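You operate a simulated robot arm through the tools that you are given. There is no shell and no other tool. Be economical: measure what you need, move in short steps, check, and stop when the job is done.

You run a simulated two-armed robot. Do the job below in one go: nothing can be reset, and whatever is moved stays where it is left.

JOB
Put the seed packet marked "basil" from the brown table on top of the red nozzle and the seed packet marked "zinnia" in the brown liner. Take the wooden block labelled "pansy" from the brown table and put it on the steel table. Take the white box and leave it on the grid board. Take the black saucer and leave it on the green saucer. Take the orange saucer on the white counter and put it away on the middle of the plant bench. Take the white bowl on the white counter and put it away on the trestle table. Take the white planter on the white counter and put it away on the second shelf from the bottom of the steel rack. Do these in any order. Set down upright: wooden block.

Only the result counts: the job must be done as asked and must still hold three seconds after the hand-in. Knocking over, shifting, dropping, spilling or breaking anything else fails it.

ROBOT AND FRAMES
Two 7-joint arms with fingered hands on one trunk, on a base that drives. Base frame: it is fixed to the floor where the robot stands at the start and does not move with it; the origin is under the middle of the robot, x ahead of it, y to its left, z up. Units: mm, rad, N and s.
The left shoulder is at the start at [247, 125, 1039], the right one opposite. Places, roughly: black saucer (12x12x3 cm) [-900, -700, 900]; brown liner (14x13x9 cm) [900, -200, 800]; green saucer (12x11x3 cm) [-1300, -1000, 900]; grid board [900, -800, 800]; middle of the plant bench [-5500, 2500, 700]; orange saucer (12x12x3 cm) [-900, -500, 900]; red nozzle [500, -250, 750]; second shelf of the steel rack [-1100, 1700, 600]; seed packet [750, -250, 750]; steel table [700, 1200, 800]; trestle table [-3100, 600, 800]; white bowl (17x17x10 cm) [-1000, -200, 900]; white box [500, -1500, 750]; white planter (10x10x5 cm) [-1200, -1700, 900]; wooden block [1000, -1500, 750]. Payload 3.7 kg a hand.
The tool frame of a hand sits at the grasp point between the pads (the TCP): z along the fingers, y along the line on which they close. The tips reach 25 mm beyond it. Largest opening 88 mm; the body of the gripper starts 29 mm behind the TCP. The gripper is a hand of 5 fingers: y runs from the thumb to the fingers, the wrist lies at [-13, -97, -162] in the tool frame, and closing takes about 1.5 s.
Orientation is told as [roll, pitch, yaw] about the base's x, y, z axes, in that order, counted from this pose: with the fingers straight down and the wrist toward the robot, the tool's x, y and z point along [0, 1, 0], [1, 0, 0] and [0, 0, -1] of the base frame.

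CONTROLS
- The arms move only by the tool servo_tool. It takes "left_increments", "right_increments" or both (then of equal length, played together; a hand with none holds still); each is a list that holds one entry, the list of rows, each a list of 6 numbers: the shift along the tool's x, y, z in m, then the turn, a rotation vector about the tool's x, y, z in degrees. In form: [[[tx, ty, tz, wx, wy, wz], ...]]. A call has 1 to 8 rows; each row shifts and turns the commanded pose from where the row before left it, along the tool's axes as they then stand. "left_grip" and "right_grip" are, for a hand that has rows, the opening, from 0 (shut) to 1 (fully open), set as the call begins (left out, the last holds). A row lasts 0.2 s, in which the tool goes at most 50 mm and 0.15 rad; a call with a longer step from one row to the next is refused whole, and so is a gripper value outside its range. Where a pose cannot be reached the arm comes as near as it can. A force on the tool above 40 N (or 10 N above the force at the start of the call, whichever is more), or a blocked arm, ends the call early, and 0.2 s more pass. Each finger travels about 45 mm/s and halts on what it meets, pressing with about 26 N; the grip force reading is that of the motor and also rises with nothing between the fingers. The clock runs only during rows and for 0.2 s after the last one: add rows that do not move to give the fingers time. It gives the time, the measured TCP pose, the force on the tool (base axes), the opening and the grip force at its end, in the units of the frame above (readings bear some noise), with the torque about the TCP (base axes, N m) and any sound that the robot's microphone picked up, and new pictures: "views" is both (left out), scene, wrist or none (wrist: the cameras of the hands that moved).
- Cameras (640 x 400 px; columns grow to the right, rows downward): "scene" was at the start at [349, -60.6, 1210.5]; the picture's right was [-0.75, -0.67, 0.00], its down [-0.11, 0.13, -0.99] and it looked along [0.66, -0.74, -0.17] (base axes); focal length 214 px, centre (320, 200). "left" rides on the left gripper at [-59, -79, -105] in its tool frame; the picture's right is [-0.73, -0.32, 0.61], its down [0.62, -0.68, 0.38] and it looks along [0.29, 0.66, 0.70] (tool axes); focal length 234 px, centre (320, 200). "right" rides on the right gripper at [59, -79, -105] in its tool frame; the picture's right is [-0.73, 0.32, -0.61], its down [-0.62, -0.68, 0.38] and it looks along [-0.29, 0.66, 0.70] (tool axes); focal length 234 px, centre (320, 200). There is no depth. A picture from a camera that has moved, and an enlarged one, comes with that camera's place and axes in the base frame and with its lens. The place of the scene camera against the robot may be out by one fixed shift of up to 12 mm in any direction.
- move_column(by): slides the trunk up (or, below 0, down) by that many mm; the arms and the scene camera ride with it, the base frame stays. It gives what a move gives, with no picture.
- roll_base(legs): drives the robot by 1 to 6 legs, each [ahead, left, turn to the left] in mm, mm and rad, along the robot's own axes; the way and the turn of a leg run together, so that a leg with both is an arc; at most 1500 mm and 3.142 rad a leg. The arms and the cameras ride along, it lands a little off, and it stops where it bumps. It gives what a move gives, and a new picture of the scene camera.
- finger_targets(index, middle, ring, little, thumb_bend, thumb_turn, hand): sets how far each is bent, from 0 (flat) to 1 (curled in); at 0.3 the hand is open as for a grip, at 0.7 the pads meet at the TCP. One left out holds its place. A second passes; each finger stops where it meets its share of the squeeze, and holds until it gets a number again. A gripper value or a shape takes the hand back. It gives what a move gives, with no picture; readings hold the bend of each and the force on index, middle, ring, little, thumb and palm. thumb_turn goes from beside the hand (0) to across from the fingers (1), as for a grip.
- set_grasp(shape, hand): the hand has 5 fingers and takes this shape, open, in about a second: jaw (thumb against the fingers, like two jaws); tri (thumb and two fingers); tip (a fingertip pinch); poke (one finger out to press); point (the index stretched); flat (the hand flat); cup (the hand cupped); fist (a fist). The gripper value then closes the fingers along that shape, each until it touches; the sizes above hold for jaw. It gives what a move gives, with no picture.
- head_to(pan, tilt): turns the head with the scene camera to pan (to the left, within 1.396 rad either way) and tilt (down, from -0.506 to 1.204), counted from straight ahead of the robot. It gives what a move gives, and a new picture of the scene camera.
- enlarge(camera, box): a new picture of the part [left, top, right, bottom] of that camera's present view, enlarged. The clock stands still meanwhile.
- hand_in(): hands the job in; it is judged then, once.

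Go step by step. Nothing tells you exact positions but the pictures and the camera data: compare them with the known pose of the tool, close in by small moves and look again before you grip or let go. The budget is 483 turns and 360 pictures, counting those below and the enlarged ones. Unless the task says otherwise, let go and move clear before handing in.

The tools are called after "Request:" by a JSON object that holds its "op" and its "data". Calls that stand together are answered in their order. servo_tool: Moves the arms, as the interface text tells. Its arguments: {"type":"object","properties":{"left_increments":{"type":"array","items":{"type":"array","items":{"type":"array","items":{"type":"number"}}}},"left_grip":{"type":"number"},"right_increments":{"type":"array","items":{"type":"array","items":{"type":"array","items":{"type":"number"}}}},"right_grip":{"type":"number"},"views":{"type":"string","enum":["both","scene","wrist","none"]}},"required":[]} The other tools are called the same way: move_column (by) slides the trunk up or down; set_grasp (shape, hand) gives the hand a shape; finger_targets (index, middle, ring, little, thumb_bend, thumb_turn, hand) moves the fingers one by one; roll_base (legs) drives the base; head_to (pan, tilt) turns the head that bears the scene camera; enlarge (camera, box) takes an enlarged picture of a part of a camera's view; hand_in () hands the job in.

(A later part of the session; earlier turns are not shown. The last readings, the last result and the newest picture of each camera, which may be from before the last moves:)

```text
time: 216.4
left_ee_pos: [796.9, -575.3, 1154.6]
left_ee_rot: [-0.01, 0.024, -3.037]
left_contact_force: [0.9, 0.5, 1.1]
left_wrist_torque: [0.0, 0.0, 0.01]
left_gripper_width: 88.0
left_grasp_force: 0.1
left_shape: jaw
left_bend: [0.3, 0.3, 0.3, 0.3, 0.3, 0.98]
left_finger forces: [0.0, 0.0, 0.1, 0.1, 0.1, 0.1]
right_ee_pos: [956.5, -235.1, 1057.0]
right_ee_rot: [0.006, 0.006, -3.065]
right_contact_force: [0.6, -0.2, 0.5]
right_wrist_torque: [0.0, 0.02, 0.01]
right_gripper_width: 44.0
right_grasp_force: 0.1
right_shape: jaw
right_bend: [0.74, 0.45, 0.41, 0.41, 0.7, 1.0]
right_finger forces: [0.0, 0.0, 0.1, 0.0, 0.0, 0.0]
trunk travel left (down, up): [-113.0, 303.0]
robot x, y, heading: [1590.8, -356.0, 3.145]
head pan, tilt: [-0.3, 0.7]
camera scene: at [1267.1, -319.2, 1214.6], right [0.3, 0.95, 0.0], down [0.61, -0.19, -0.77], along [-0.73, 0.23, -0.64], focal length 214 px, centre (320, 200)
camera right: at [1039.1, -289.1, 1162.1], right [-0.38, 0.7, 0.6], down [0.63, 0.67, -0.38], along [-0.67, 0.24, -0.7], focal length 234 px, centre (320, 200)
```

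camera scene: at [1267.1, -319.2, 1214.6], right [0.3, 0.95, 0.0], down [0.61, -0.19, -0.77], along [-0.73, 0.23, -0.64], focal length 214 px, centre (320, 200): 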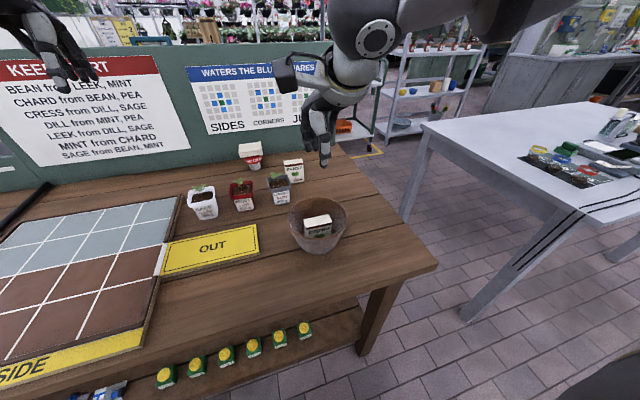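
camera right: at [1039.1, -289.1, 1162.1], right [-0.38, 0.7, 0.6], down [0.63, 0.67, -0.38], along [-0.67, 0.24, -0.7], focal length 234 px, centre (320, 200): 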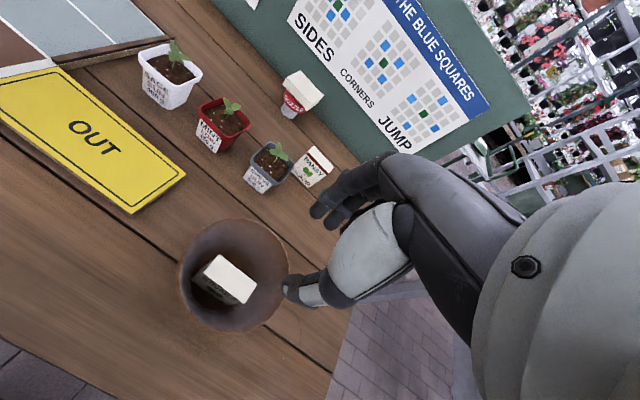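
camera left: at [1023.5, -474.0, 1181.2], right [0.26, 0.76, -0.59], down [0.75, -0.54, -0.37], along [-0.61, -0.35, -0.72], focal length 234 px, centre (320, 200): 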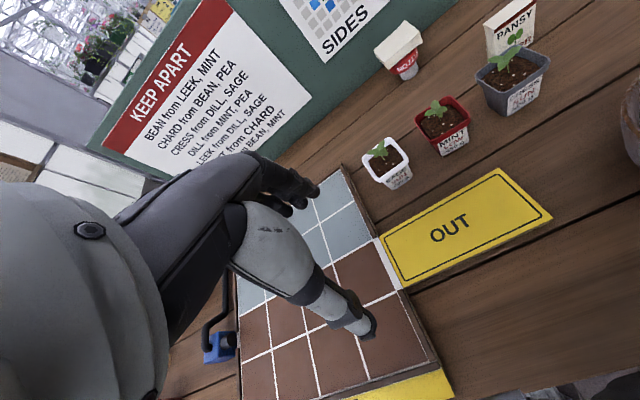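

Zinnia is in the liner. Next the white box and the pansy block at the other end; I'll pull the hands back and drive left.

Request:
{"op": "servo_tool", "data": {"left_increments": [[[0, -0.04, 0, 0, 0, 0], [0, -0.04, 0, 0, 0, 0], [0, -0.04, 0, 0, 0, 0], [0, -0.04, 0, 0, 0, 0]]], "right_increments": [[[0, 0, -0.02, 0, 0, 0], [0, -0.02, -0.02, 0, 0, 0], [-0.02, -0.02, 0, 0, 0, 0], [-0.02, 0, 0, 0, 0, 0]]], "right_grip": 1, "views": "none"}}

Request:
{"op": "roll_base", "data": {"legs": [[0, 950, 0]]}}

Request:
{"op": "head_to", "data": {"pan": 0.15, "tilt": 0.65}}

```text
time: 217.4
left_ee_pos: [959.8, -556.0, 1160.5]
left_ee_rot: [-0.01, 0.025, -3.037]
left_contact_force: [-0.7, 0.1, 1.3]
left_wrist_torque: [0.02, 0.01, -0.04]
left_gripper_width: 87.7
left_grasp_force: 0.1
left_shape: jaw
left_bend: [0.3, 0.3, 0.3, 0.3, 0.3, 0.98]
left_finger forces: [0.0, 0.0, 0.0, 0.0, 0.0, 0.0]
right_ee_pos: [991.9, -192.2, 1094.4]
right_ee_rot: [0.003, 0.005, -3.064]
right_contact_force: [-0.4, 0.5, -0.3]
right_wrist_torque: [0.0, 0.0, 0.0]
right_gripper_width: 87.4
right_grasp_force: 0.1
right_shape: jaw
right_bend: [0.3, 0.3, 0.3, 0.3, 0.3, 0.98]
right_finger forces: [0.1, 0.0, 0.0, 0.0, 0.1, 0.0]
trunk travel left (down, up): [-113.0, 303.0]
robot x, y, heading: [1596.9, -356.0, 3.144]
head pan, tilt: [-0.3, 0.7]
```

```text
time: 225.9
left_ee_pos: [959.6, -1487.2, 1159.3]
left_ee_rot: [-0.01, 0.028, -3.032]
left_contact_force: [-0.8, 0.2, 0.0]
left_wrist_torque: [-0.01, -0.01, -0.02]
left_gripper_width: 87.6
left_grasp_force: 0.1
left_shape: jaw
left_bend: [0.3, 0.3, 0.3, 0.3, 0.3, 0.98]
left_finger forces: [0.0, 0.0, 0.1, 0.0, 0.1, 0.0]
right_ee_pos: [992.6, -1121.5, 1094.0]
right_ee_rot: [0.004, 0.009, -3.061]
right_contact_force: [0.8, 1.2, 0.0]
right_wrist_torque: [-0.03, 0.01, -0.01]
right_gripper_width: 87.5
right_grasp_force: 0.0
right_shape: jaw
right_bend: [0.3, 0.3, 0.3, 0.3, 0.3, 0.98]
right_finger forces: [0.0, 0.0, 0.1, 0.0, 0.1, 0.0]
trunk travel left (down, up): [-113.0, 303.0]
robot x, y, heading: [1596.1, -1279.0, -3.139]
head pan, tilt: [-0.3, 0.7]
camera scene: at [1266.1, -1246.9, 1214.2], right [0.29, 0.96, 0.0], down [0.62, -0.19, -0.76], along [-0.73, 0.22, -0.64], focal length 214 px, centre (320, 200)
```

scene: 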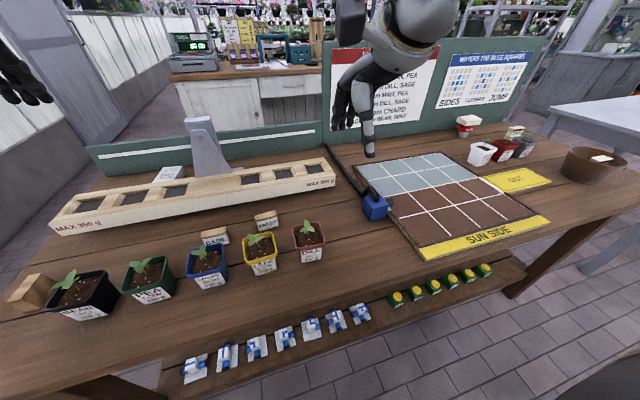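

```text
time: 226.8
left_ee_pos: [959.5, -1486.9, 1159.1]
left_ee_rot: [-0.011, 0.024, -3.032]
left_contact_force: [-0.3, 0.4, -0.7]
left_wrist_torque: [0.02, 0.03, 0.01]
left_gripper_width: 88.0
left_grasp_force: 0.0
left_shape: jaw
left_bend: [0.3, 0.3, 0.3, 0.3, 0.3, 0.98]
left_finger forces: [0.0, 0.0, 0.0, 0.0, 0.0, 0.1]
right_ee_pos: [991.2, -1122.6, 1093.4]
right_ee_rot: [0.004, 0.009, -3.062]
right_contact_force: [0.0, 0.7, -0.2]
right_wrist_torque: [0.0, 0.02, 0.0]
right_gripper_width: 87.5
right_grasp_force: 0.0
right_shape: jaw
right_bend: [0.3, 0.3, 0.3, 0.3, 0.3, 0.98]
right_finger forces: [0.1, 0.0, 0.0, 0.1, 0.0, 0.0]
trunk travel left (down, up): [-113.0, 303.0]
robot x, y, heading: [1593.5, -1277.5, -3.141]
head pan, tilt: [0.15, 0.649]
camera scene: at [1261.5, -1284.9, 1218.6], right [-0.15, 0.99, 0.0], down [0.6, 0.09, -0.8], along [-0.79, -0.12, -0.6], focal length 214 px, centre (320, 200)
```

scene: 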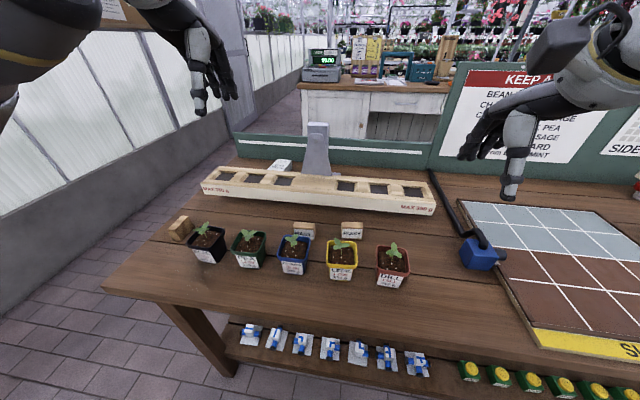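

Request:
{"op": "enlarge", "data": {"camera": "scene", "box": [160, 140, 320, 260]}}

Request:
{"op": "enlarge", "data": {"camera": "scene", "box": [280, 170, 440, 290]}}

```text
3.33 times, centred on (240, 200) of scene
camera zoom: at [1261.5, -1284.9, 1218.6], right [-0.15, 0.99, 0.0], down [0.6, 0.09, -0.8], along [-0.79, -0.12, -0.6], focal length 715 px, centre (587, 200)
```

zoom: 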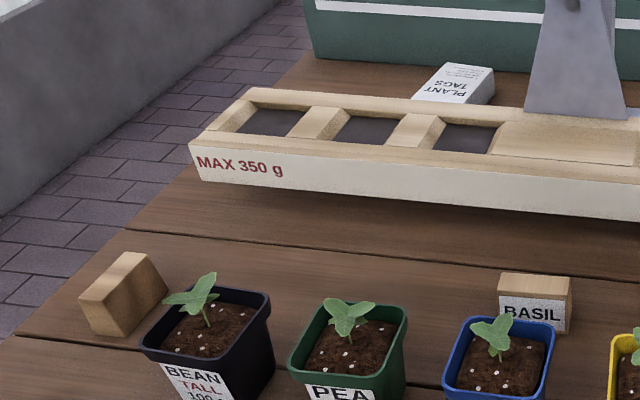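

```text
3.33 times, centred on (360, 230) of scene
camera zoom: at [1261.5, -1284.9, 1218.6], right [-0.15, 0.99, 0.0], down [0.6, 0.09, -0.8], along [-0.79, -0.12, -0.6], focal length 715 px, centre (187, 100)
```

zoom: 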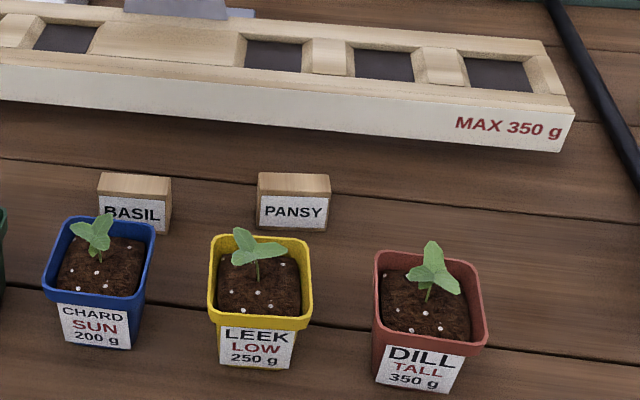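

Pansy block is at about (875,-1272); the white box "PLANT TAGS" is behind the beam near (540,-1551) and better reached from the other side later. First the pansy block with the right hand.

Request:
{"op": "servo_tool", "data": {"right_increments": [[[0.035, 0.032, 0, 0, 0, 0], [0.035, 0.032, 0, 0, 0, 0], [0.035, 0.032, 0, 0, 0, 0], [0.035, 0.0315, 0.01, 0, 0, 0], [0, 0, 0.03, 0, 0, 3.5], [0, 0, 0.03, 0, 0, 0]]], "views": "both"}}

Request:
{"op": "enlarge", "data": {"camera": "right", "box": [160, 180, 360, 320]}}

```text
time: 228.2
left_ee_pos: [960.8, -1485.5, 1160.5]
left_ee_rot: [-0.011, 0.027, -3.034]
left_contact_force: [0.7, 0.6, -0.5]
left_wrist_torque: [0.03, 0.01, -0.02]
left_gripper_width: 87.8
left_grasp_force: 0.2
left_shape: jaw
left_bend: [0.3, 0.3, 0.3, 0.3, 0.3, 0.98]
left_finger forces: [0.0, 0.0, 0.1, 0.1, 0.1, 0.0]
right_ee_pos: [905.6, -1230.0, 1031.3]
right_ee_rot: [0.006, 0.009, -3.121]
right_contact_force: [-0.1, -0.4, 0.6]
right_wrist_torque: [0.02, 0.02, 0.0]
right_gripper_width: 87.6
right_grasp_force: 0.1
right_shape: jaw
right_bend: [0.3, 0.3, 0.3, 0.3, 0.3, 0.98]
right_finger forces: [0.0, 0.0, 0.0, 0.1, 0.0, 0.1]
right hand out of reach, approached as far as the arm can: row 3, 4
trunk travel left (down, up): [-113.0, 303.0]
robot x, y, heading: [1592.5, -1279.4, -3.138]
head pan, tilt: [0.15, 0.649]
camera scene: at [1261.4, -1284.8, 1218.5], right [-0.15, 0.99, 0.0], down [0.6, 0.09, -0.8], along [-0.79, -0.12, -0.6], focal length 214 px, centre (320, 200)
camera right: at [983.9, -1288.0, 1135.8], right [-0.34, 0.72, 0.6], down [0.67, 0.63, -0.38], along [-0.66, 0.27, -0.7], focal length 234 px, centre (320, 200)
```

scene: 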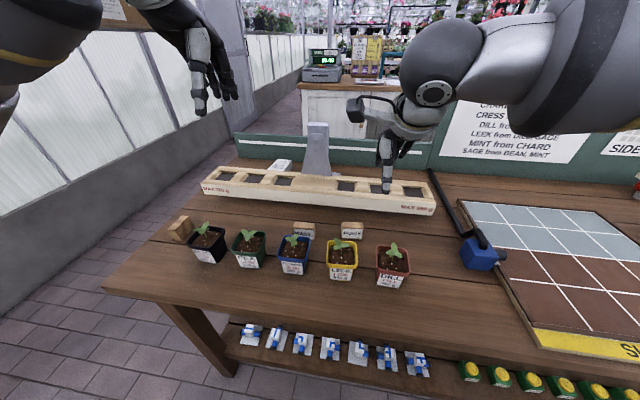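
right: 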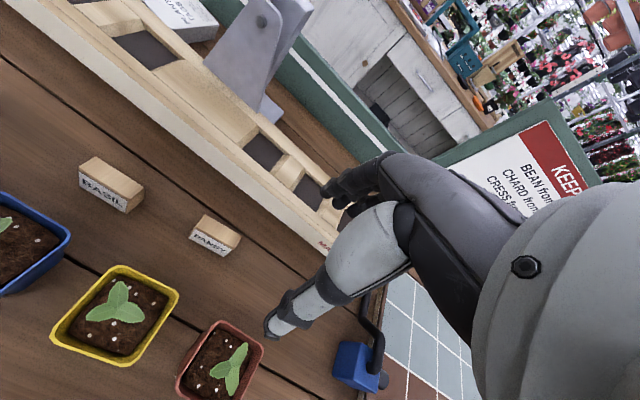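

```text
2.86 times, centred on (260, 250) of right
camera zoom: at [983.9, -1288.0, 1135.8], right [-0.34, 0.72, 0.6], down [0.67, 0.63, -0.38], along [-0.66, 0.27, -0.7], focal length 669 px, centre (491, 57)
```

zoom: 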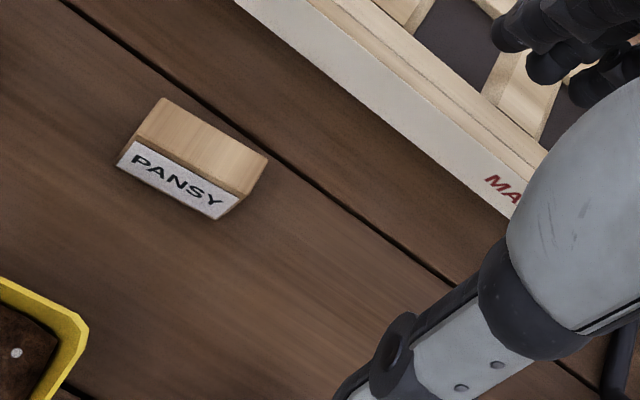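

Request:
{"op": "servo_tool", "data": {"right_increments": [[[0.0145, 0.0155, 0.03, 0, 0, 0], [0.0145, 0.0155, 0.03, 0, 0, -3], [0.0145, 0.0155, 0.03, 0, 0, -2.8], [0, 0, 0.01, 0, 0, 0]]], "views": "both"}}

Request:
{"op": "enlarge", "data": {"camera": "right", "box": [160, 180, 360, 320]}}

```text
time: 229.2
left_ee_pos: [960.5, -1487.3, 1159.5]
left_ee_rot: [-0.01, 0.026, -3.033]
left_contact_force: [-0.2, -0.1, -0.2]
left_wrist_torque: [0.03, -0.03, 0.01]
left_gripper_width: 87.9
left_grasp_force: 0.0
left_shape: jaw
left_bend: [0.3, 0.3, 0.3, 0.3, 0.3, 0.98]
left_finger forces: [0.0, 0.0, 0.0, 0.0, 0.1, 0.1]
right_ee_pos: [869.7, -1233.1, 977.0]
right_ee_rot: [0.005, 0.007, -3.022]
right_contact_force: [0.6, 0.4, -0.3]
right_wrist_torque: [-0.02, -0.01, 0.02]
right_gripper_width: 87.7
right_grasp_force: 0.0
right_shape: jaw
right_bend: [0.3, 0.3, 0.3, 0.3, 0.3, 0.98]
right_finger forces: [0.1, 0.0, 0.0, 0.0, 0.0, 0.1]
right hand out of reach, approached as far as the arm can: row 1, 2, 3
trunk travel left (down, up): [-113.0, 303.0]
robot x, y, heading: [1590.8, -1279.1, -3.138]
head pan, tilt: [0.15, 0.649]
camera scene: at [1261.9, -1285.1, 1218.7], right [-0.15, 0.99, 0.0], down [0.6, 0.09, -0.8], along [-0.79, -0.12, -0.6], focal length 214 px, centre (320, 200)
camera right: at [954.4, -1282.3, 1082.0], right [-0.41, 0.68, 0.6], down [0.6, 0.7, -0.38], along [-0.68, 0.21, -0.7], focal length 234 px, centre (320, 200)
```

scene: 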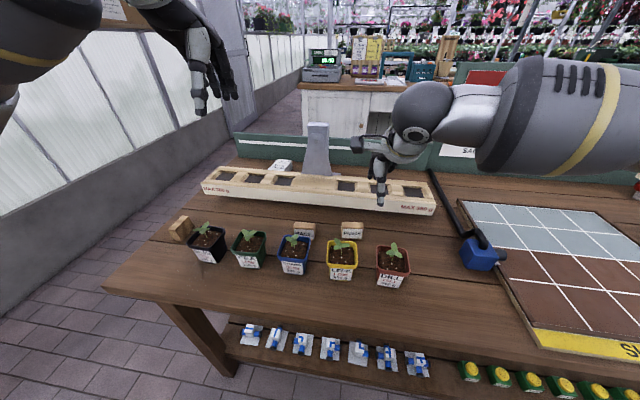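
right: 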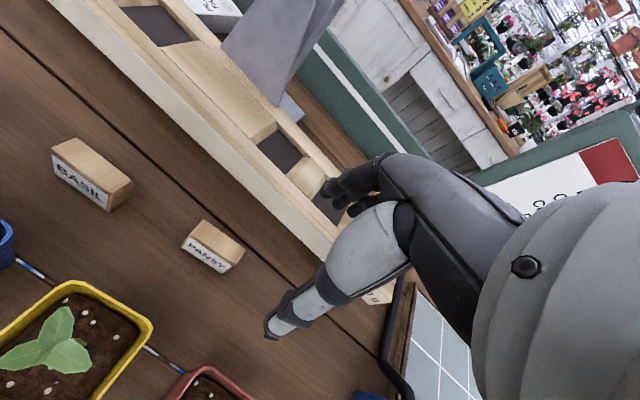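

```text
2.86 times, centred on (260, 250) of right
camera zoom: at [954.4, -1282.3, 1082.0], right [-0.41, 0.68, 0.6], down [0.6, 0.7, -0.38], along [-0.68, 0.21, -0.7], focal length 669 px, centre (491, 57)
```

zoom: 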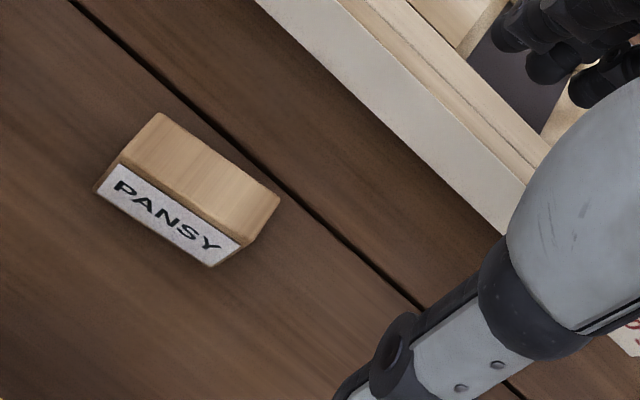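

Request:
{"op": "roll_base", "data": {"legs": [[0, 60, 0]]}}

Request:
{"op": "enlarge", "data": {"camera": "right", "box": [160, 180, 360, 320]}}

```text
time: 230.4
left_ee_pos: [960.0, -1546.1, 1160.1]
left_ee_rot: [-0.012, 0.026, -3.034]
left_contact_force: [-0.4, 0.2, 0.1]
left_wrist_torque: [0.01, 0.02, 0.02]
left_gripper_width: 88.1
left_grasp_force: 0.0
left_shape: jaw
left_bend: [0.3, 0.3, 0.3, 0.3, 0.3, 0.98]
left_finger forces: [0.0, 0.0, 0.1, 0.1, 0.0, 0.0]
right_ee_pos: [869.5, -1291.8, 977.7]
right_ee_rot: [0.005, 0.009, -3.021]
right_contact_force: [0.5, -1.0, 0.1]
right_wrist_torque: [0.03, -0.02, -0.02]
right_gripper_width: 87.9
right_grasp_force: 0.2
right_shape: jaw
right_bend: [0.3, 0.3, 0.3, 0.3, 0.3, 0.98]
right_finger forces: [0.0, 0.1, 0.1, 0.0, 0.0, 0.0]
trunk travel left (down, up): [-113.0, 303.0]
robot x, y, heading: [1594.8, -1338.1, -3.14]
head pan, tilt: [0.15, 0.649]
camera scene: at [1261.7, -1344.5, 1218.6], right [-0.15, 0.99, 0.0], down [0.6, 0.09, -0.8], along [-0.79, -0.12, -0.6], focal length 214 px, centre (320, 200)
```

scene: 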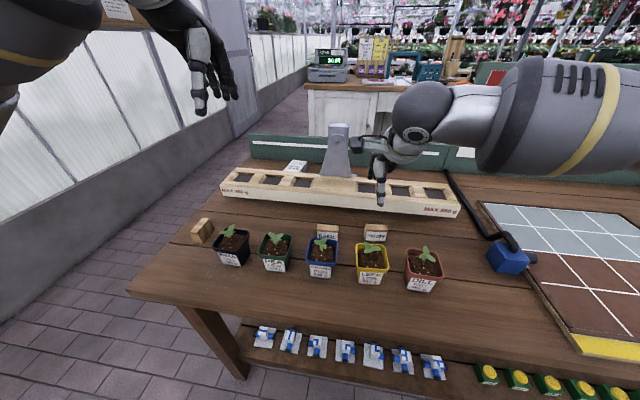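

```text
2.86 times, centred on (260, 250) of right
camera zoom: at [954.3, -1341.6, 1081.6], right [-0.41, 0.68, 0.6], down [0.6, 0.7, -0.38], along [-0.68, 0.21, -0.7], focal length 669 px, centre (491, 57)
```

zoom: 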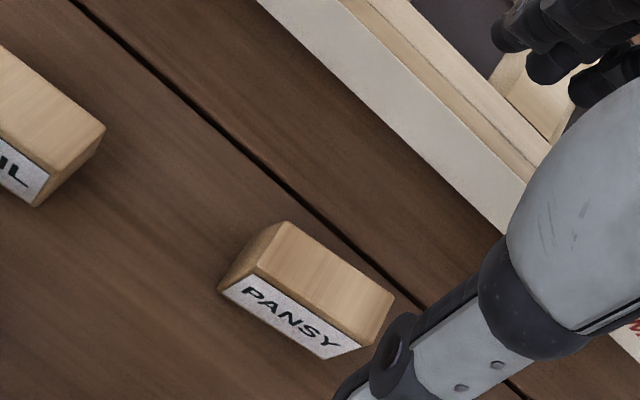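

Request:
{"op": "servo_tool", "data": {"right_increments": [[[-0.0209, 0.006, 0, 0, 0, 0], [0, 0, 0.04, 0, 0, 0], [0, 0, 0.04, 0, 0, 0], [0, 0, 0.035, 0, 0, 0], [0, 0, 0, 0, 0, 0]]], "views": "both"}}

Request:
{"op": "enlarge", "data": {"camera": "scene", "box": [300, 140, 460, 300]}}

```text
time: 231.6
left_ee_pos: [961.0, -1545.1, 1161.3]
left_ee_rot: [-0.011, 0.025, -3.035]
left_contact_force: [-0.3, 0.0, 0.1]
left_wrist_torque: [0.04, 0.0, -0.03]
left_gripper_width: 87.5
left_grasp_force: 0.1
left_shape: jaw
left_bend: [0.3, 0.3, 0.3, 0.3, 0.3, 0.98]
left_finger forces: [0.1, 0.1, 0.0, 0.0, 0.0, 0.1]
right_ee_pos: [864.7, -1271.0, 860.2]
right_ee_rot: [0.005, 0.007, -3.021]
right_contact_force: [-0.1, -0.3, -0.3]
right_wrist_torque: [0.02, 0.0, 0.0]
right_gripper_width: 87.6
right_grasp_force: 0.1
right_shape: jaw
right_bend: [0.3, 0.3, 0.3, 0.3, 0.3, 0.98]
right_finger forces: [0.0, 0.1, 0.1, 0.0, 0.0, 0.1]
trunk travel left (down, up): [-113.0, 303.0]
robot x, y, heading: [1595.5, -1338.4, -3.143]
head pan, tilt: [0.15, 0.649]
camera scene: at [1262.2, -1344.1, 1218.8], right [-0.15, 0.99, 0.0], down [0.6, 0.09, -0.8], along [-0.79, -0.12, -0.6], focal length 214 px, centre (320, 200)
camera right: at [949.5, -1320.0, 966.3], right [-0.41, 0.68, 0.6], down [0.6, 0.7, -0.38], along [-0.68, 0.21, -0.7], focal length 234 px, centre (320, 200)
```

scene: 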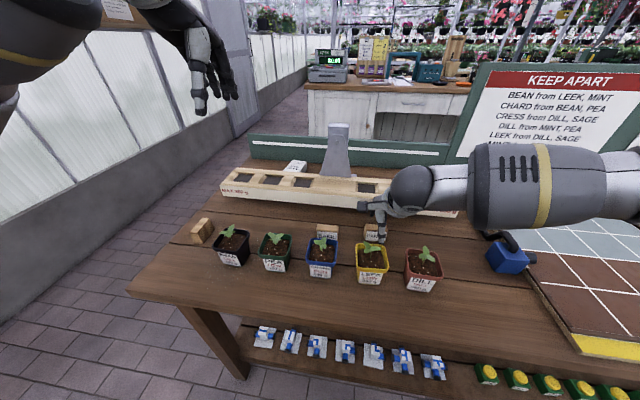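
right: 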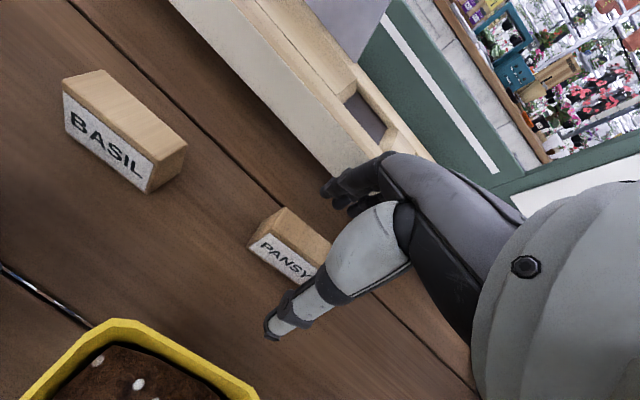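

```text
2.50 times, centred on (380, 220) of scene
camera zoom: at [1262.2, -1344.1, 1218.8], right [-0.15, 0.99, 0.0], down [0.6, 0.09, -0.8], along [-0.79, -0.12, -0.6], focal length 536 px, centre (170, 150)
```

zoom: 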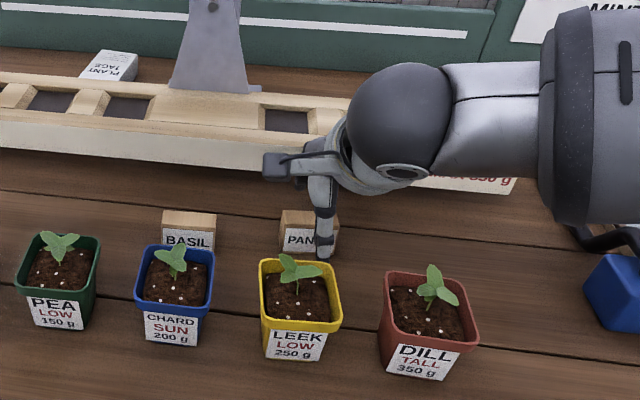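

Request:
{"op": "servo_tool", "data": {"right_increments": [[[0, 0.003, 0.015, 0, 0, 0], [0, 0, 0.013, 0, 0, 0], [0, 0, 0, 0, 0, 0]]], "views": "wrist"}}

Request:
{"op": "enlarge", "data": {"camera": "scene", "box": [320, 170, 440, 290]}}

```text
time: 232.4
left_ee_pos: [960.0, -1545.4, 1160.0]
left_ee_rot: [-0.011, 0.027, -3.033]
left_contact_force: [0.6, 0.4, -0.1]
left_wrist_torque: [0.01, 0.0, 0.0]
left_gripper_width: 87.9
left_grasp_force: 0.1
left_shape: jaw
left_bend: [0.3, 0.3, 0.3, 0.3, 0.3, 0.98]
left_finger forces: [0.1, 0.0, 0.1, 0.1, 0.0, 0.0]
right_ee_pos: [859.8, -1272.9, 832.5]
right_ee_rot: [0.006, 0.007, -3.022]
right_contact_force: [0.6, 0.2, -0.1]
right_wrist_torque: [0.01, 0.0, -0.02]
right_gripper_width: 87.5
right_grasp_force: 0.1
right_shape: jaw
right_bend: [0.3, 0.3, 0.3, 0.3, 0.3, 0.98]
right_finger forces: [0.0, 0.0, 0.1, 0.0, 0.1, 0.0]
trunk travel left (down, up): [-113.0, 303.0]
robot x, y, heading: [1593.8, -1339.9, -3.135]
head pan, tilt: [0.15, 0.649]
camera right: at [945.2, -1321.1, 937.7], right [-0.41, 0.68, 0.6], down [0.6, 0.7, -0.38], along [-0.68, 0.21, -0.7], focal length 234 px, centre (320, 200)
```

right: 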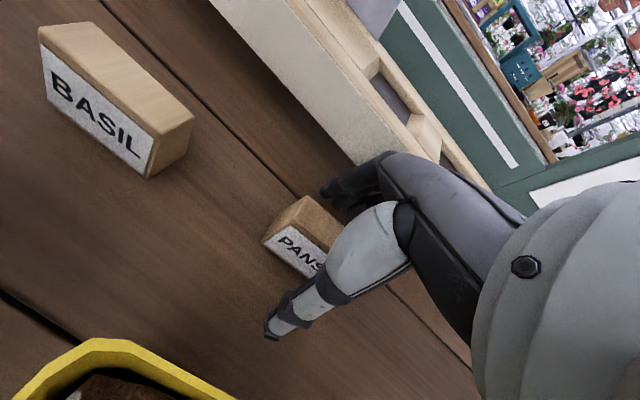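

```text
3.33 times, centred on (380, 230) of scene
camera zoom: at [1261.9, -1344.0, 1218.7], right [-0.15, 0.99, 0.0], down [0.6, 0.09, -0.8], along [-0.79, -0.12, -0.6], focal length 715 px, centre (120, 100)
```

zoom: 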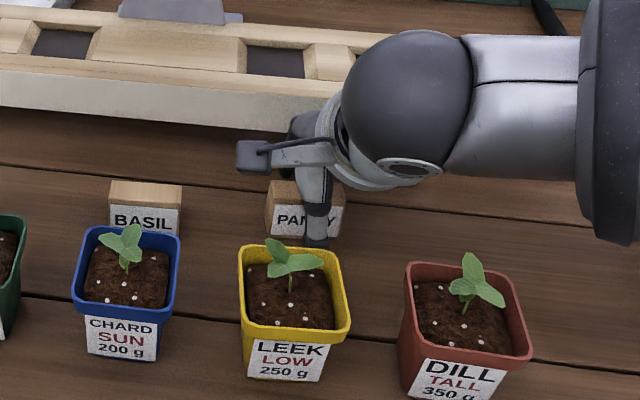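

Centred on the block. Grip and lift.

Request:
{"op": "servo_tool", "data": {"right_increments": [[[0, 0, 0, 0, 0, 0], [0, 0, 0, 0, 0, 0], [0, 0, 0, 0, 0, 0], [0, 0, 0, 0, 0, 0], [0, 0, 0, 0, 0, 0], [0, 0, 0, 0, 0, 0], [0, 0, 0, 0, 0, 0]]], "right_grip": 0, "views": "none"}}

Request:
{"op": "servo_tool", "data": {"right_increments": [[[0, 0, -0.02, 0, 0, 0], [0, 0, -0.04, 0, 0, 0], [0, 0, -0.04, 0, 0, 0], [0, 0, -0.04, 0, 0, 0], [0, 0, -0.04, 0, 0, 0], [0, 0, -0.03, 0, 0, 0]]], "views": "both"}}

```text
time: 234.0
left_ee_pos: [960.0, -1546.3, 1160.5]
left_ee_rot: [-0.011, 0.026, -3.034]
left_contact_force: [0.7, -0.1, 0.4]
left_wrist_torque: [0.01, 0.02, -0.04]
left_gripper_width: 87.8
left_grasp_force: 0.0
left_shape: jaw
left_bend: [0.3, 0.3, 0.3, 0.3, 0.3, 0.98]
left_finger forces: [0.1, 0.0, 0.0, 0.1, 0.0, 0.0]
right_ee_pos: [860.7, -1272.9, 833.1]
right_ee_rot: [0.007, 0.008, -3.022]
right_contact_force: [0.1, 0.1, 1.0]
right_wrist_torque: [-0.01, 0.03, 0.02]
right_gripper_width: 20.2
right_grasp_force: 26.3
right_shape: jaw
right_bend: [0.73, 0.58, 0.58, 0.62, 0.75, 1.0]
right_finger forces: [13.7, 6.5, 2.8, 0.0, 23.0, 0.0]
trunk travel left (down, up): [-113.0, 303.0]
robot x, y, heading: [1595.3, -1338.7, -3.138]
head pan, tilt: [0.15, 0.649]
```

```text
time: 235.4
left_ee_pos: [960.5, -1544.5, 1158.8]
left_ee_rot: [-0.011, 0.026, -3.033]
left_contact_force: [0.4, 0.5, 0.0]
left_wrist_torque: [-0.01, -0.02, 0.0]
left_gripper_width: 87.8
left_grasp_force: 0.1
left_shape: jaw
left_bend: [0.3, 0.3, 0.3, 0.3, 0.3, 0.98]
left_finger forces: [0.1, 0.0, 0.0, 0.1, 0.0, 0.0]
right_ee_pos: [859.5, -1273.1, 1041.8]
right_ee_rot: [0.005, 0.01, -3.021]
right_contact_force: [-0.1, -0.1, -0.5]
right_wrist_torque: [0.0, 0.04, 0.01]
right_gripper_width: 20.1
right_grasp_force: 26.1
right_shape: jaw
right_bend: [0.73, 0.58, 0.59, 0.62, 0.75, 1.0]
right_finger forces: [14.0, 6.2, 2.7, 0.0, 23.0, 0.1]
trunk travel left (down, up): [-113.0, 303.0]
robot x, y, heading: [1588.8, -1341.3, -3.142]
head pan, tilt: [0.15, 0.649]
camera scene: at [1261.6, -1344.1, 1218.5], right [-0.15, 0.99, 0.0], down [0.6, 0.09, -0.8], along [-0.79, -0.12, -0.6], focal length 214 px, centre (320, 200)
camera right: at [943.4, -1321.6, 1147.1], right [-0.41, 0.68, 0.6], down [0.6, 0.7, -0.38], along [-0.68, 0.21, -0.7], focal length 234 px, centre (320, 200)
```

scene: 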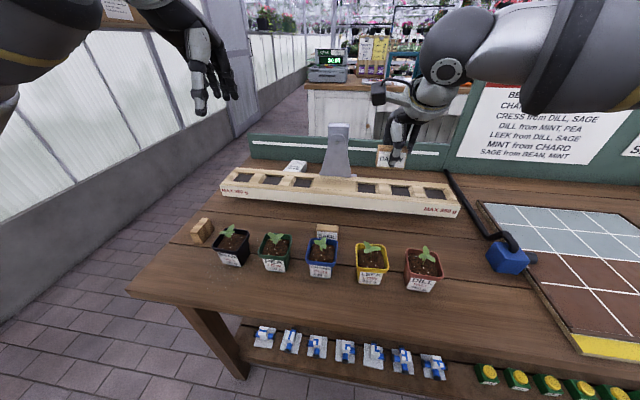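
right: 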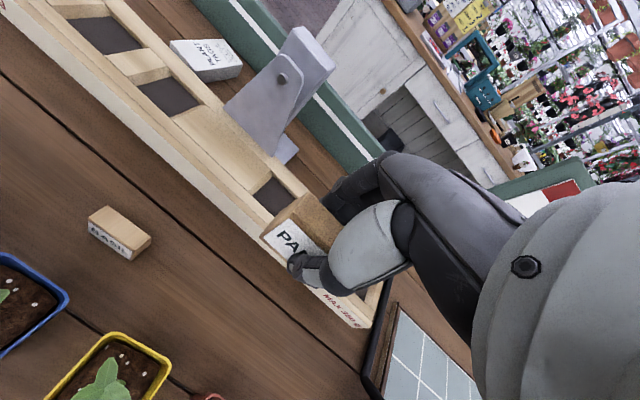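

Block is in hand. I'll tuck the hands and drive around the left end of the table to the other side, heading for the steel table first.

Request:
{"op": "servo_tool", "data": {"right_increments": [[[0, -0.03, -0.03, 0, 0, 0], [0, -0.03, -0.03, 0, 0, 0], [0, -0.04, 0, 0, 0, 0], [-0.02, -0.04, 0, 0, 0, 0]]], "views": "none"}}

Request:
{"op": "roll_base", "data": {"legs": [[-60, 0, 0], [0, 980, 0]]}}

Request:
{"op": "head_to", "data": {"pan": 0, "tilt": 0.4}}

```text
time: 236.4
left_ee_pos: [961.0, -1544.8, 1161.4]
left_ee_rot: [-0.01, 0.025, -3.034]
left_contact_force: [-0.6, 0.8, -0.2]
left_wrist_torque: [0.01, -0.01, -0.02]
left_gripper_width: 87.6
left_grasp_force: 0.1
left_shape: jaw
left_bend: [0.3, 0.3, 0.3, 0.3, 0.3, 0.98]
left_finger forces: [0.1, 0.1, 0.0, 0.0, 0.0, 0.1]
right_ee_pos: [995.5, -1236.4, 1104.3]
right_ee_rot: [0.006, 0.006, -3.021]
right_contact_force: [0.5, 0.4, 0.4]
right_wrist_torque: [-0.03, 0.0, -0.04]
right_gripper_width: 20.2
right_grasp_force: 26.2
right_shape: jaw
right_bend: [0.73, 0.58, 0.59, 0.62, 0.75, 1.0]
right_finger forces: [14.0, 6.2, 2.7, 0.0, 23.1, 0.0]
trunk travel left (down, up): [-113.0, 303.0]
robot x, y, heading: [1597.7, -1337.4, -3.142]
head pan, tilt: [0.15, 0.649]
```

```text
time: 245.7
left_ee_pos: [1030.1, -2509.9, 1159.5]
left_ee_rot: [-0.009, 0.025, -3.022]
left_contact_force: [0.2, 0.0, -0.4]
left_wrist_torque: [-0.02, -0.02, -0.02]
left_gripper_width: 87.8
left_grasp_force: 0.1
left_shape: jaw
left_bend: [0.3, 0.3, 0.3, 0.3, 0.3, 0.98]
left_finger forces: [0.1, 0.0, 0.0, 0.0, 0.0, 0.0]
right_ee_pos: [1058.7, -2199.3, 1103.0]
right_ee_rot: [0.006, 0.008, -3.008]
right_contact_force: [0.4, 0.2, -0.6]
right_wrist_torque: [-0.02, 0.0, 0.03]
right_gripper_width: 20.0
right_grasp_force: 26.0
right_shape: jaw
right_bend: [0.73, 0.58, 0.59, 0.62, 0.75, 1.0]
right_finger forces: [14.1, 6.2, 2.7, 0.0, 23.1, 0.0]
trunk travel left (down, up): [-113.0, 303.0]
robot x, y, heading: [1661.9, -2294.9, -3.134]
head pan, tilt: [0.15, 0.649]
camera scene: at [1328.3, -2303.7, 1218.6], right [-0.16, 0.99, 0.0], down [0.6, 0.1, -0.8], along [-0.79, -0.13, -0.6], focal length 214 px, centre (320, 200)
```

scene: 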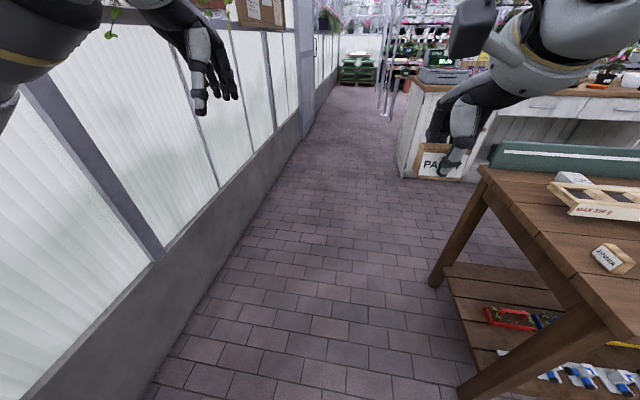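

```text
time: 246.4
left_ee_pos: [1029.0, -2508.0, 1160.5]
left_ee_rot: [-0.01, 0.026, -3.022]
left_contact_force: [0.9, 0.1, 0.0]
left_wrist_torque: [-0.01, 0.03, -0.03]
left_gripper_width: 87.9
left_grasp_force: 0.1
left_shape: jaw
left_bend: [0.3, 0.3, 0.3, 0.3, 0.3, 0.98]
left_finger forces: [0.1, 0.0, 0.0, 0.0, 0.0, 0.0]
right_ee_pos: [1059.2, -2200.9, 1102.5]
right_ee_rot: [0.005, 0.01, -3.009]
right_contact_force: [0.0, 0.1, 0.9]
right_wrist_torque: [0.02, 0.02, -0.02]
right_gripper_width: 19.9
right_grasp_force: 25.8
right_shape: jaw
right_bend: [0.73, 0.58, 0.59, 0.62, 0.75, 1.0]
right_finger forces: [14.1, 6.1, 2.7, 0.1, 23.1, 0.0]
trunk travel left (down, up): [-113.0, 303.0]
robot x, y, heading: [1660.7, -2295.2, -3.13]
head pan, tilt: [0.0, 0.4]
camera scene: at [1321.3, -2290.7, 1241.0], right [-0.01, 1.0, 0.0], down [0.39, 0.01, -0.92], along [-0.92, -0.01, -0.39], focal length 214 px, centre (320, 200)
```

scene: 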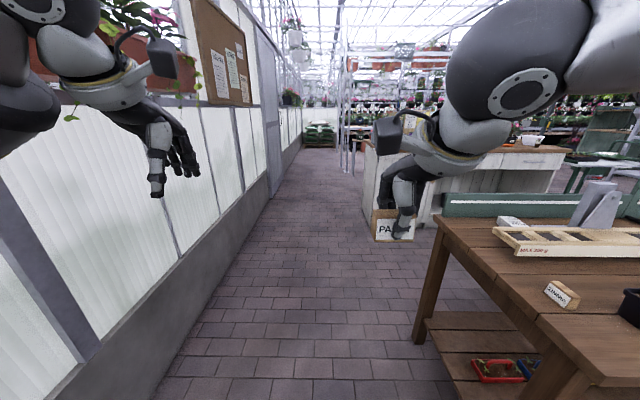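

Request:
{"op": "roll_base", "data": {"legs": [[1500, 0, 0], [240, 0, 0], [0, 0, -1.58]]}}

Request:
{"op": "head_to", "data": {"pan": 0.5, "tilt": 0.4}}

```text
time: 259.0
left_ee_pos: [-192.9, -1684.2, 1160.5]
left_ee_rot: [-0.01, 0.026, 1.614]
left_contact_force: [0.9, 0.8, -0.5]
left_wrist_torque: [-0.01, 0.04, -0.01]
left_gripper_width: 87.9
left_grasp_force: 0.1
left_shape: jaw
left_bend: [0.3, 0.3, 0.3, 0.3, 0.3, 0.98]
left_finger forces: [0.0, 0.0, 0.0, 0.0, 0.0, 0.1]
right_ee_pos: [111.9, -1736.5, 1101.9]
right_ee_rot: [0.005, 0.008, 1.627]
right_contact_force: [-0.6, -0.2, -0.5]
right_wrist_torque: [-0.04, -0.01, 0.02]
right_gripper_width: 19.8
right_grasp_force: 26.1
right_shape: jaw
right_bend: [0.73, 0.58, 0.59, 0.62, 0.75, 1.0]
right_finger forces: [13.9, 6.1, 2.7, 0.1, 22.7, 0.1]
trunk travel left (down, up): [-113.0, 303.0]
robot x, y, heading: [-28.8, -2331.2, 1.506]
head pan, tilt: [0.0, 0.4]
camera scene: at [-7.0, -1983.7, 1241.1], right [1.0, -0.06, 0.0], down [-0.02, -0.39, -0.92], along [0.06, 0.92, -0.39], focal length 214 px, centre (320, 200)
```

scene: 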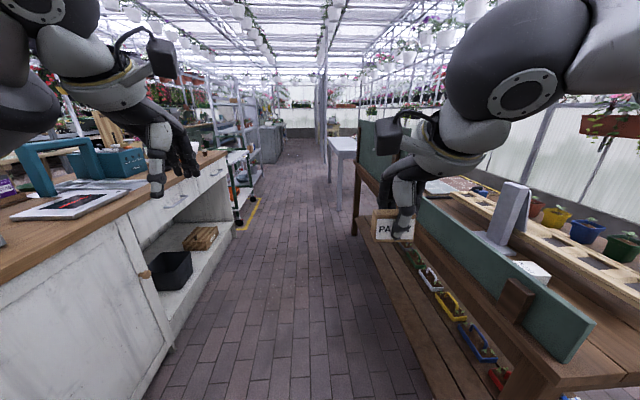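

```text
time: 259.9
left_ee_pos: [-192.4, -1685.3, 1161.7]
left_ee_rot: [-0.01, 0.027, 1.617]
left_contact_force: [-1.0, 0.1, 0.6]
left_wrist_torque: [0.01, -0.01, -0.01]
left_gripper_width: 87.8
left_grasp_force: 0.1
left_shape: jaw
left_bend: [0.3, 0.3, 0.3, 0.3, 0.3, 0.98]
left_finger forces: [0.0, 0.1, 0.0, 0.0, 0.0, 0.0]
right_ee_pos: [110.9, -1737.3, 1101.8]
right_ee_rot: [0.004, 0.008, 1.629]
right_contact_force: [0.4, 0.3, -0.4]
right_wrist_torque: [-0.01, 0.01, -0.01]
right_gripper_width: 19.9
right_grasp_force: 26.1
right_shape: jaw
right_bend: [0.73, 0.58, 0.59, 0.62, 0.75, 1.0]
right_finger forces: [14.0, 6.1, 2.7, 0.1, 22.7, 0.0]
trunk travel left (down, up): [-113.0, 303.0]
robot x, y, heading: [-29.5, -2327.8, 1.513]
head pan, tilt: [0.499, 0.4]
camera scene: at [-52.0, -1992.2, 1241.1], right [0.91, 0.42, 0.0], down [0.16, -0.35, -0.92], along [-0.39, 0.83, -0.39], focal length 214 px, centre (320, 200)
```

scene: 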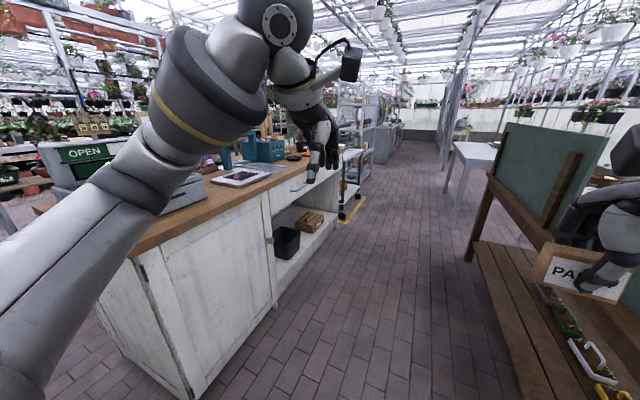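

Good view of the whole corridor. Driving up to the steel table.

Request:
{"op": "roll_base", "data": {"legs": [[0, 60, 0.055], [1500, 0, 0], [1500, 0, 0], [180, 0, 0], [0, 0, -1.57]]}}

Request:
{"op": "head_to", "data": {"pan": 0, "tilt": 0.7}}

```text
time: 280.0
left_ee_pos: [590.3, 1011.7, 1160.2]
left_ee_rot: [-0.01, 0.025, 0.074]
left_contact_force: [-0.6, 0.1, 0.7]
left_wrist_torque: [0.01, 0.01, 0.01]
left_gripper_width: 87.7
left_grasp_force: 0.0
left_shape: jaw
left_bend: [0.3, 0.3, 0.3, 0.3, 0.3, 0.98]
left_finger forces: [0.1, 0.0, 0.1, 0.0, 0.0, 0.0]
right_ee_pos: [546.6, 705.7, 1103.0]
right_ee_rot: [0.004, 0.009, 0.086]
right_contact_force: [0.0, 0.1, -0.9]
right_wrist_torque: [0.01, -0.04, 0.02]
right_gripper_width: 19.9
right_grasp_force: 26.5
right_shape: jaw
right_bend: [0.73, 0.58, 0.59, 0.62, 0.76, 1.0]
right_finger forces: [13.7, 6.0, 2.7, 0.1, 22.4, 0.0]
trunk travel left (down, up): [-113.0, 303.0]
robot x, y, heading: [-49.7, 825.2, -0.033]
head pan, tilt: [0.499, 0.4]
camera scene: at [277.7, 869.4, 1241.1], right [0.45, -0.89, 0.0], down [-0.35, -0.18, -0.92], along [0.82, 0.42, -0.39], focal length 214 px, centre (320, 200)
```

scene: 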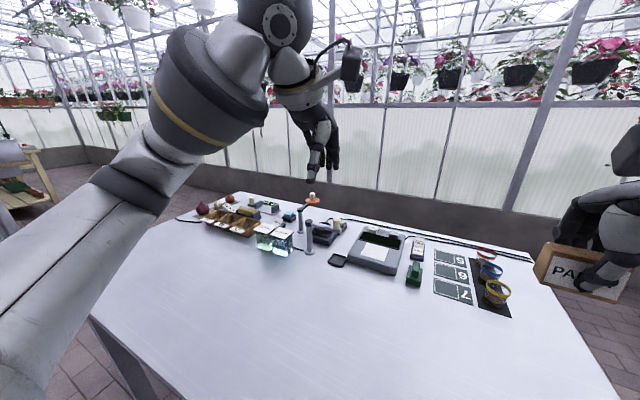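

```text
time: 280.9
left_ee_pos: [590.4, 1012.2, 1158.9]
left_ee_rot: [-0.01, 0.026, 0.076]
left_contact_force: [0.7, 0.2, 0.0]
left_wrist_torque: [-0.02, 0.02, 0.01]
left_gripper_width: 87.8
left_grasp_force: 0.0
left_shape: jaw
left_bend: [0.3, 0.3, 0.3, 0.3, 0.3, 0.98]
left_finger forces: [0.0, 0.0, 0.0, 0.0, 0.0, 0.0]
right_ee_pos: [546.8, 705.4, 1103.7]
right_ee_rot: [0.006, 0.009, 0.088]
right_contact_force: [-0.5, -0.1, -0.4]
right_wrist_torque: [-0.03, 0.0, 0.0]
right_gripper_width: 19.7
right_grasp_force: 25.6
right_shape: jaw
right_bend: [0.73, 0.58, 0.59, 0.62, 0.76, 1.0]
right_finger forces: [13.6, 6.1, 2.7, 0.0, 22.4, 0.0]
trunk travel left (down, up): [-113.0, 303.0]
robot x, y, heading: [-47.8, 825.4, -0.035]
head pan, tilt: [0.0, 0.7]
camera scene: at [279.9, 825.2, 1214.3], right [-0.03, -1.0, 0.0], down [-0.64, 0.02, -0.77], along [0.76, -0.02, -0.64], focal length 214 px, centre (320, 200)
```

scene: 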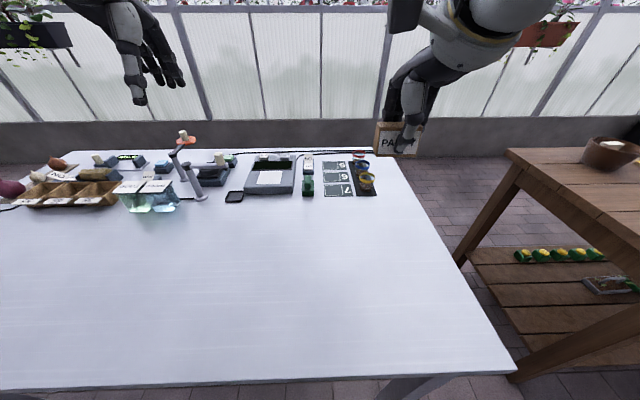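

Large free area right below the right hand. Lowering the block.

Request:
{"op": "servo_tool", "data": {"right_increments": [[[0, 0, 0.045, 0, 0, 0], [0, 0, 0.045, 0, 0, 0], [0, 0, 0.045, 0, 0, 0], [0, 0, 0.045, 0, 0, 0], [0, 0, 0.03, 0, 0, 0], [0, 0, 0, 0, 0, 0]]], "views": "both"}}

Request:
{"op": "enlarge", "data": {"camera": "scene", "box": [300, 160, 460, 300]}}

```text
time: 282.3
left_ee_pos: [589.9, 1011.4, 1160.8]
left_ee_rot: [-0.011, 0.027, 0.075]
left_contact_force: [-0.4, 0.5, -0.3]
left_wrist_torque: [-0.01, -0.02, 0.0]
left_gripper_width: 87.8
left_grasp_force: 0.0
left_shape: jaw
left_bend: [0.3, 0.3, 0.3, 0.3, 0.3, 0.98]
left_finger forces: [0.0, 0.0, 0.1, 0.1, 0.1, 0.1]
right_ee_pos: [544.8, 704.3, 893.2]
right_ee_rot: [0.006, 0.007, 0.087]
right_contact_force: [-0.6, 0.9, -0.4]
right_wrist_torque: [0.01, 0.0, 0.01]
right_gripper_width: 19.4
right_grasp_force: 26.1
right_shape: jaw
right_bend: [0.73, 0.58, 0.6, 0.62, 0.76, 1.0]
right_finger forces: [13.9, 5.9, 2.7, 0.1, 22.5, 0.0]
trunk travel left (down, up): [-113.0, 303.0]
robot x, y, heading: [-51.6, 827.3, -0.031]
head pan, tilt: [0.0, 0.7]
camera scene: at [279.4, 825.2, 1214.5], right [-0.03, -1.0, 0.0], down [-0.64, 0.02, -0.77], along [0.76, -0.02, -0.64], focal length 214 px, centre (320, 200)
camera right: at [461.4, 755.7, 999.1], right [0.39, -0.7, 0.6], down [-0.63, -0.68, -0.38], along [0.67, -0.23, -0.7], focal length 234 px, centre (320, 200)
```

scene: 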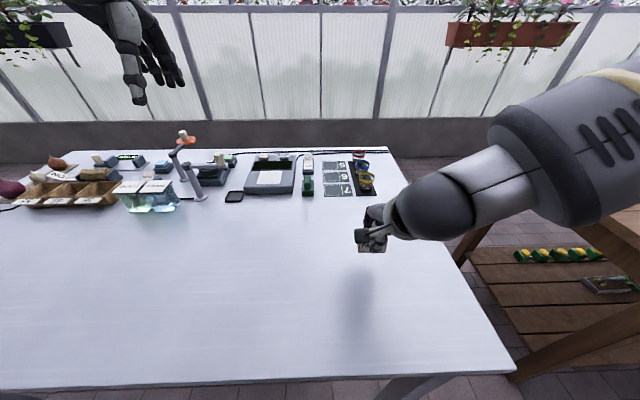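
right: 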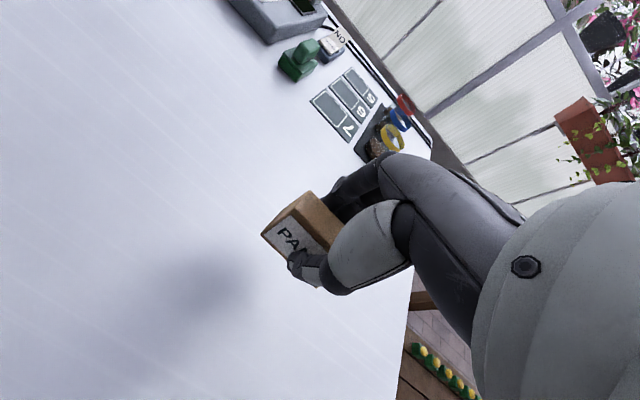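

```text
2.86 times, centred on (380, 230) of scene
camera zoom: at [279.4, 825.2, 1214.5], right [-0.03, -1.0, 0.0], down [-0.64, 0.02, -0.77], along [0.76, -0.02, -0.64], focal length 613 px, centre (149, 114)
```

zoom: 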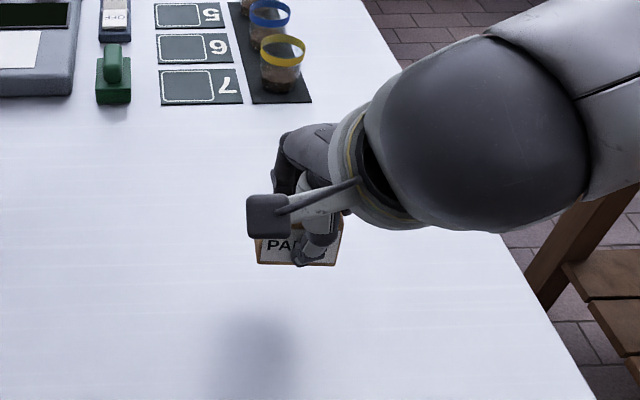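

Request:
{"op": "servo_tool", "data": {"right_increments": [[[0, 0, 0.02, 0, 0, 0], [0, 0, 0.015, 0, 0, 0], [0, 0, 0.005, 0, 0, 0], [0, 0, 0.005, 0, 0, 0], [0, 0, 0.005, 0, 0, 0]]], "views": "none"}}

Request:
{"op": "enlarge", "data": {"camera": "right", "box": [200, 160, 360, 320]}}

```text
time: 283.5
left_ee_pos: [589.5, 1011.6, 1160.8]
left_ee_rot: [-0.01, 0.024, 0.077]
left_contact_force: [0.0, 0.5, -0.2]
left_wrist_torque: [0.02, -0.01, -0.01]
left_gripper_width: 87.9
left_grasp_force: 0.2
left_shape: jaw
left_bend: [0.3, 0.3, 0.3, 0.3, 0.3, 0.98]
left_finger forces: [0.1, 0.1, 0.0, 0.0, 0.0, 0.0]
right_ee_pos: [545.3, 705.6, 842.9]
right_ee_rot: [0.006, 0.008, 0.087]
right_contact_force: [0.5, -0.1, -1.7]
right_wrist_torque: [-0.01, -0.01, 0.0]
right_gripper_width: 19.9
right_grasp_force: 25.8
right_shape: jaw
right_bend: [0.73, 0.58, 0.6, 0.62, 0.76, 1.0]
right_finger forces: [13.9, 6.0, 2.7, 0.1, 22.4, 0.0]
trunk travel left (down, up): [-113.0, 303.0]
robot x, y, heading: [-50.3, 830.3, -0.032]
head pan, tilt: [0.0, 0.7]
```

```text
2.50 times, centred on (280, 240) of right
camera zoom: at [463.2, 757.0, 948.3], right [0.39, -0.7, 0.6], down [-0.63, -0.68, -0.38], along [0.67, -0.23, -0.7], focal length 585 px, centre (420, 100)
```

zoom: 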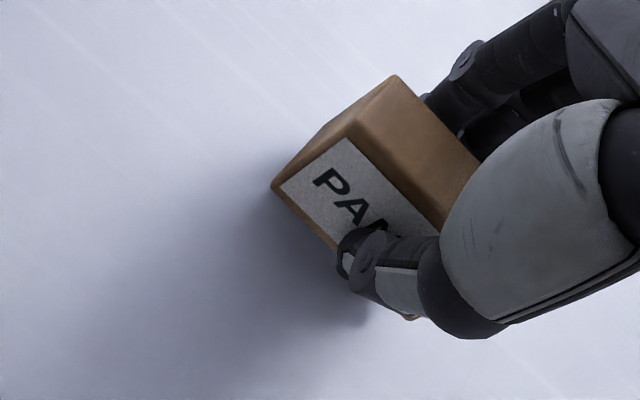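

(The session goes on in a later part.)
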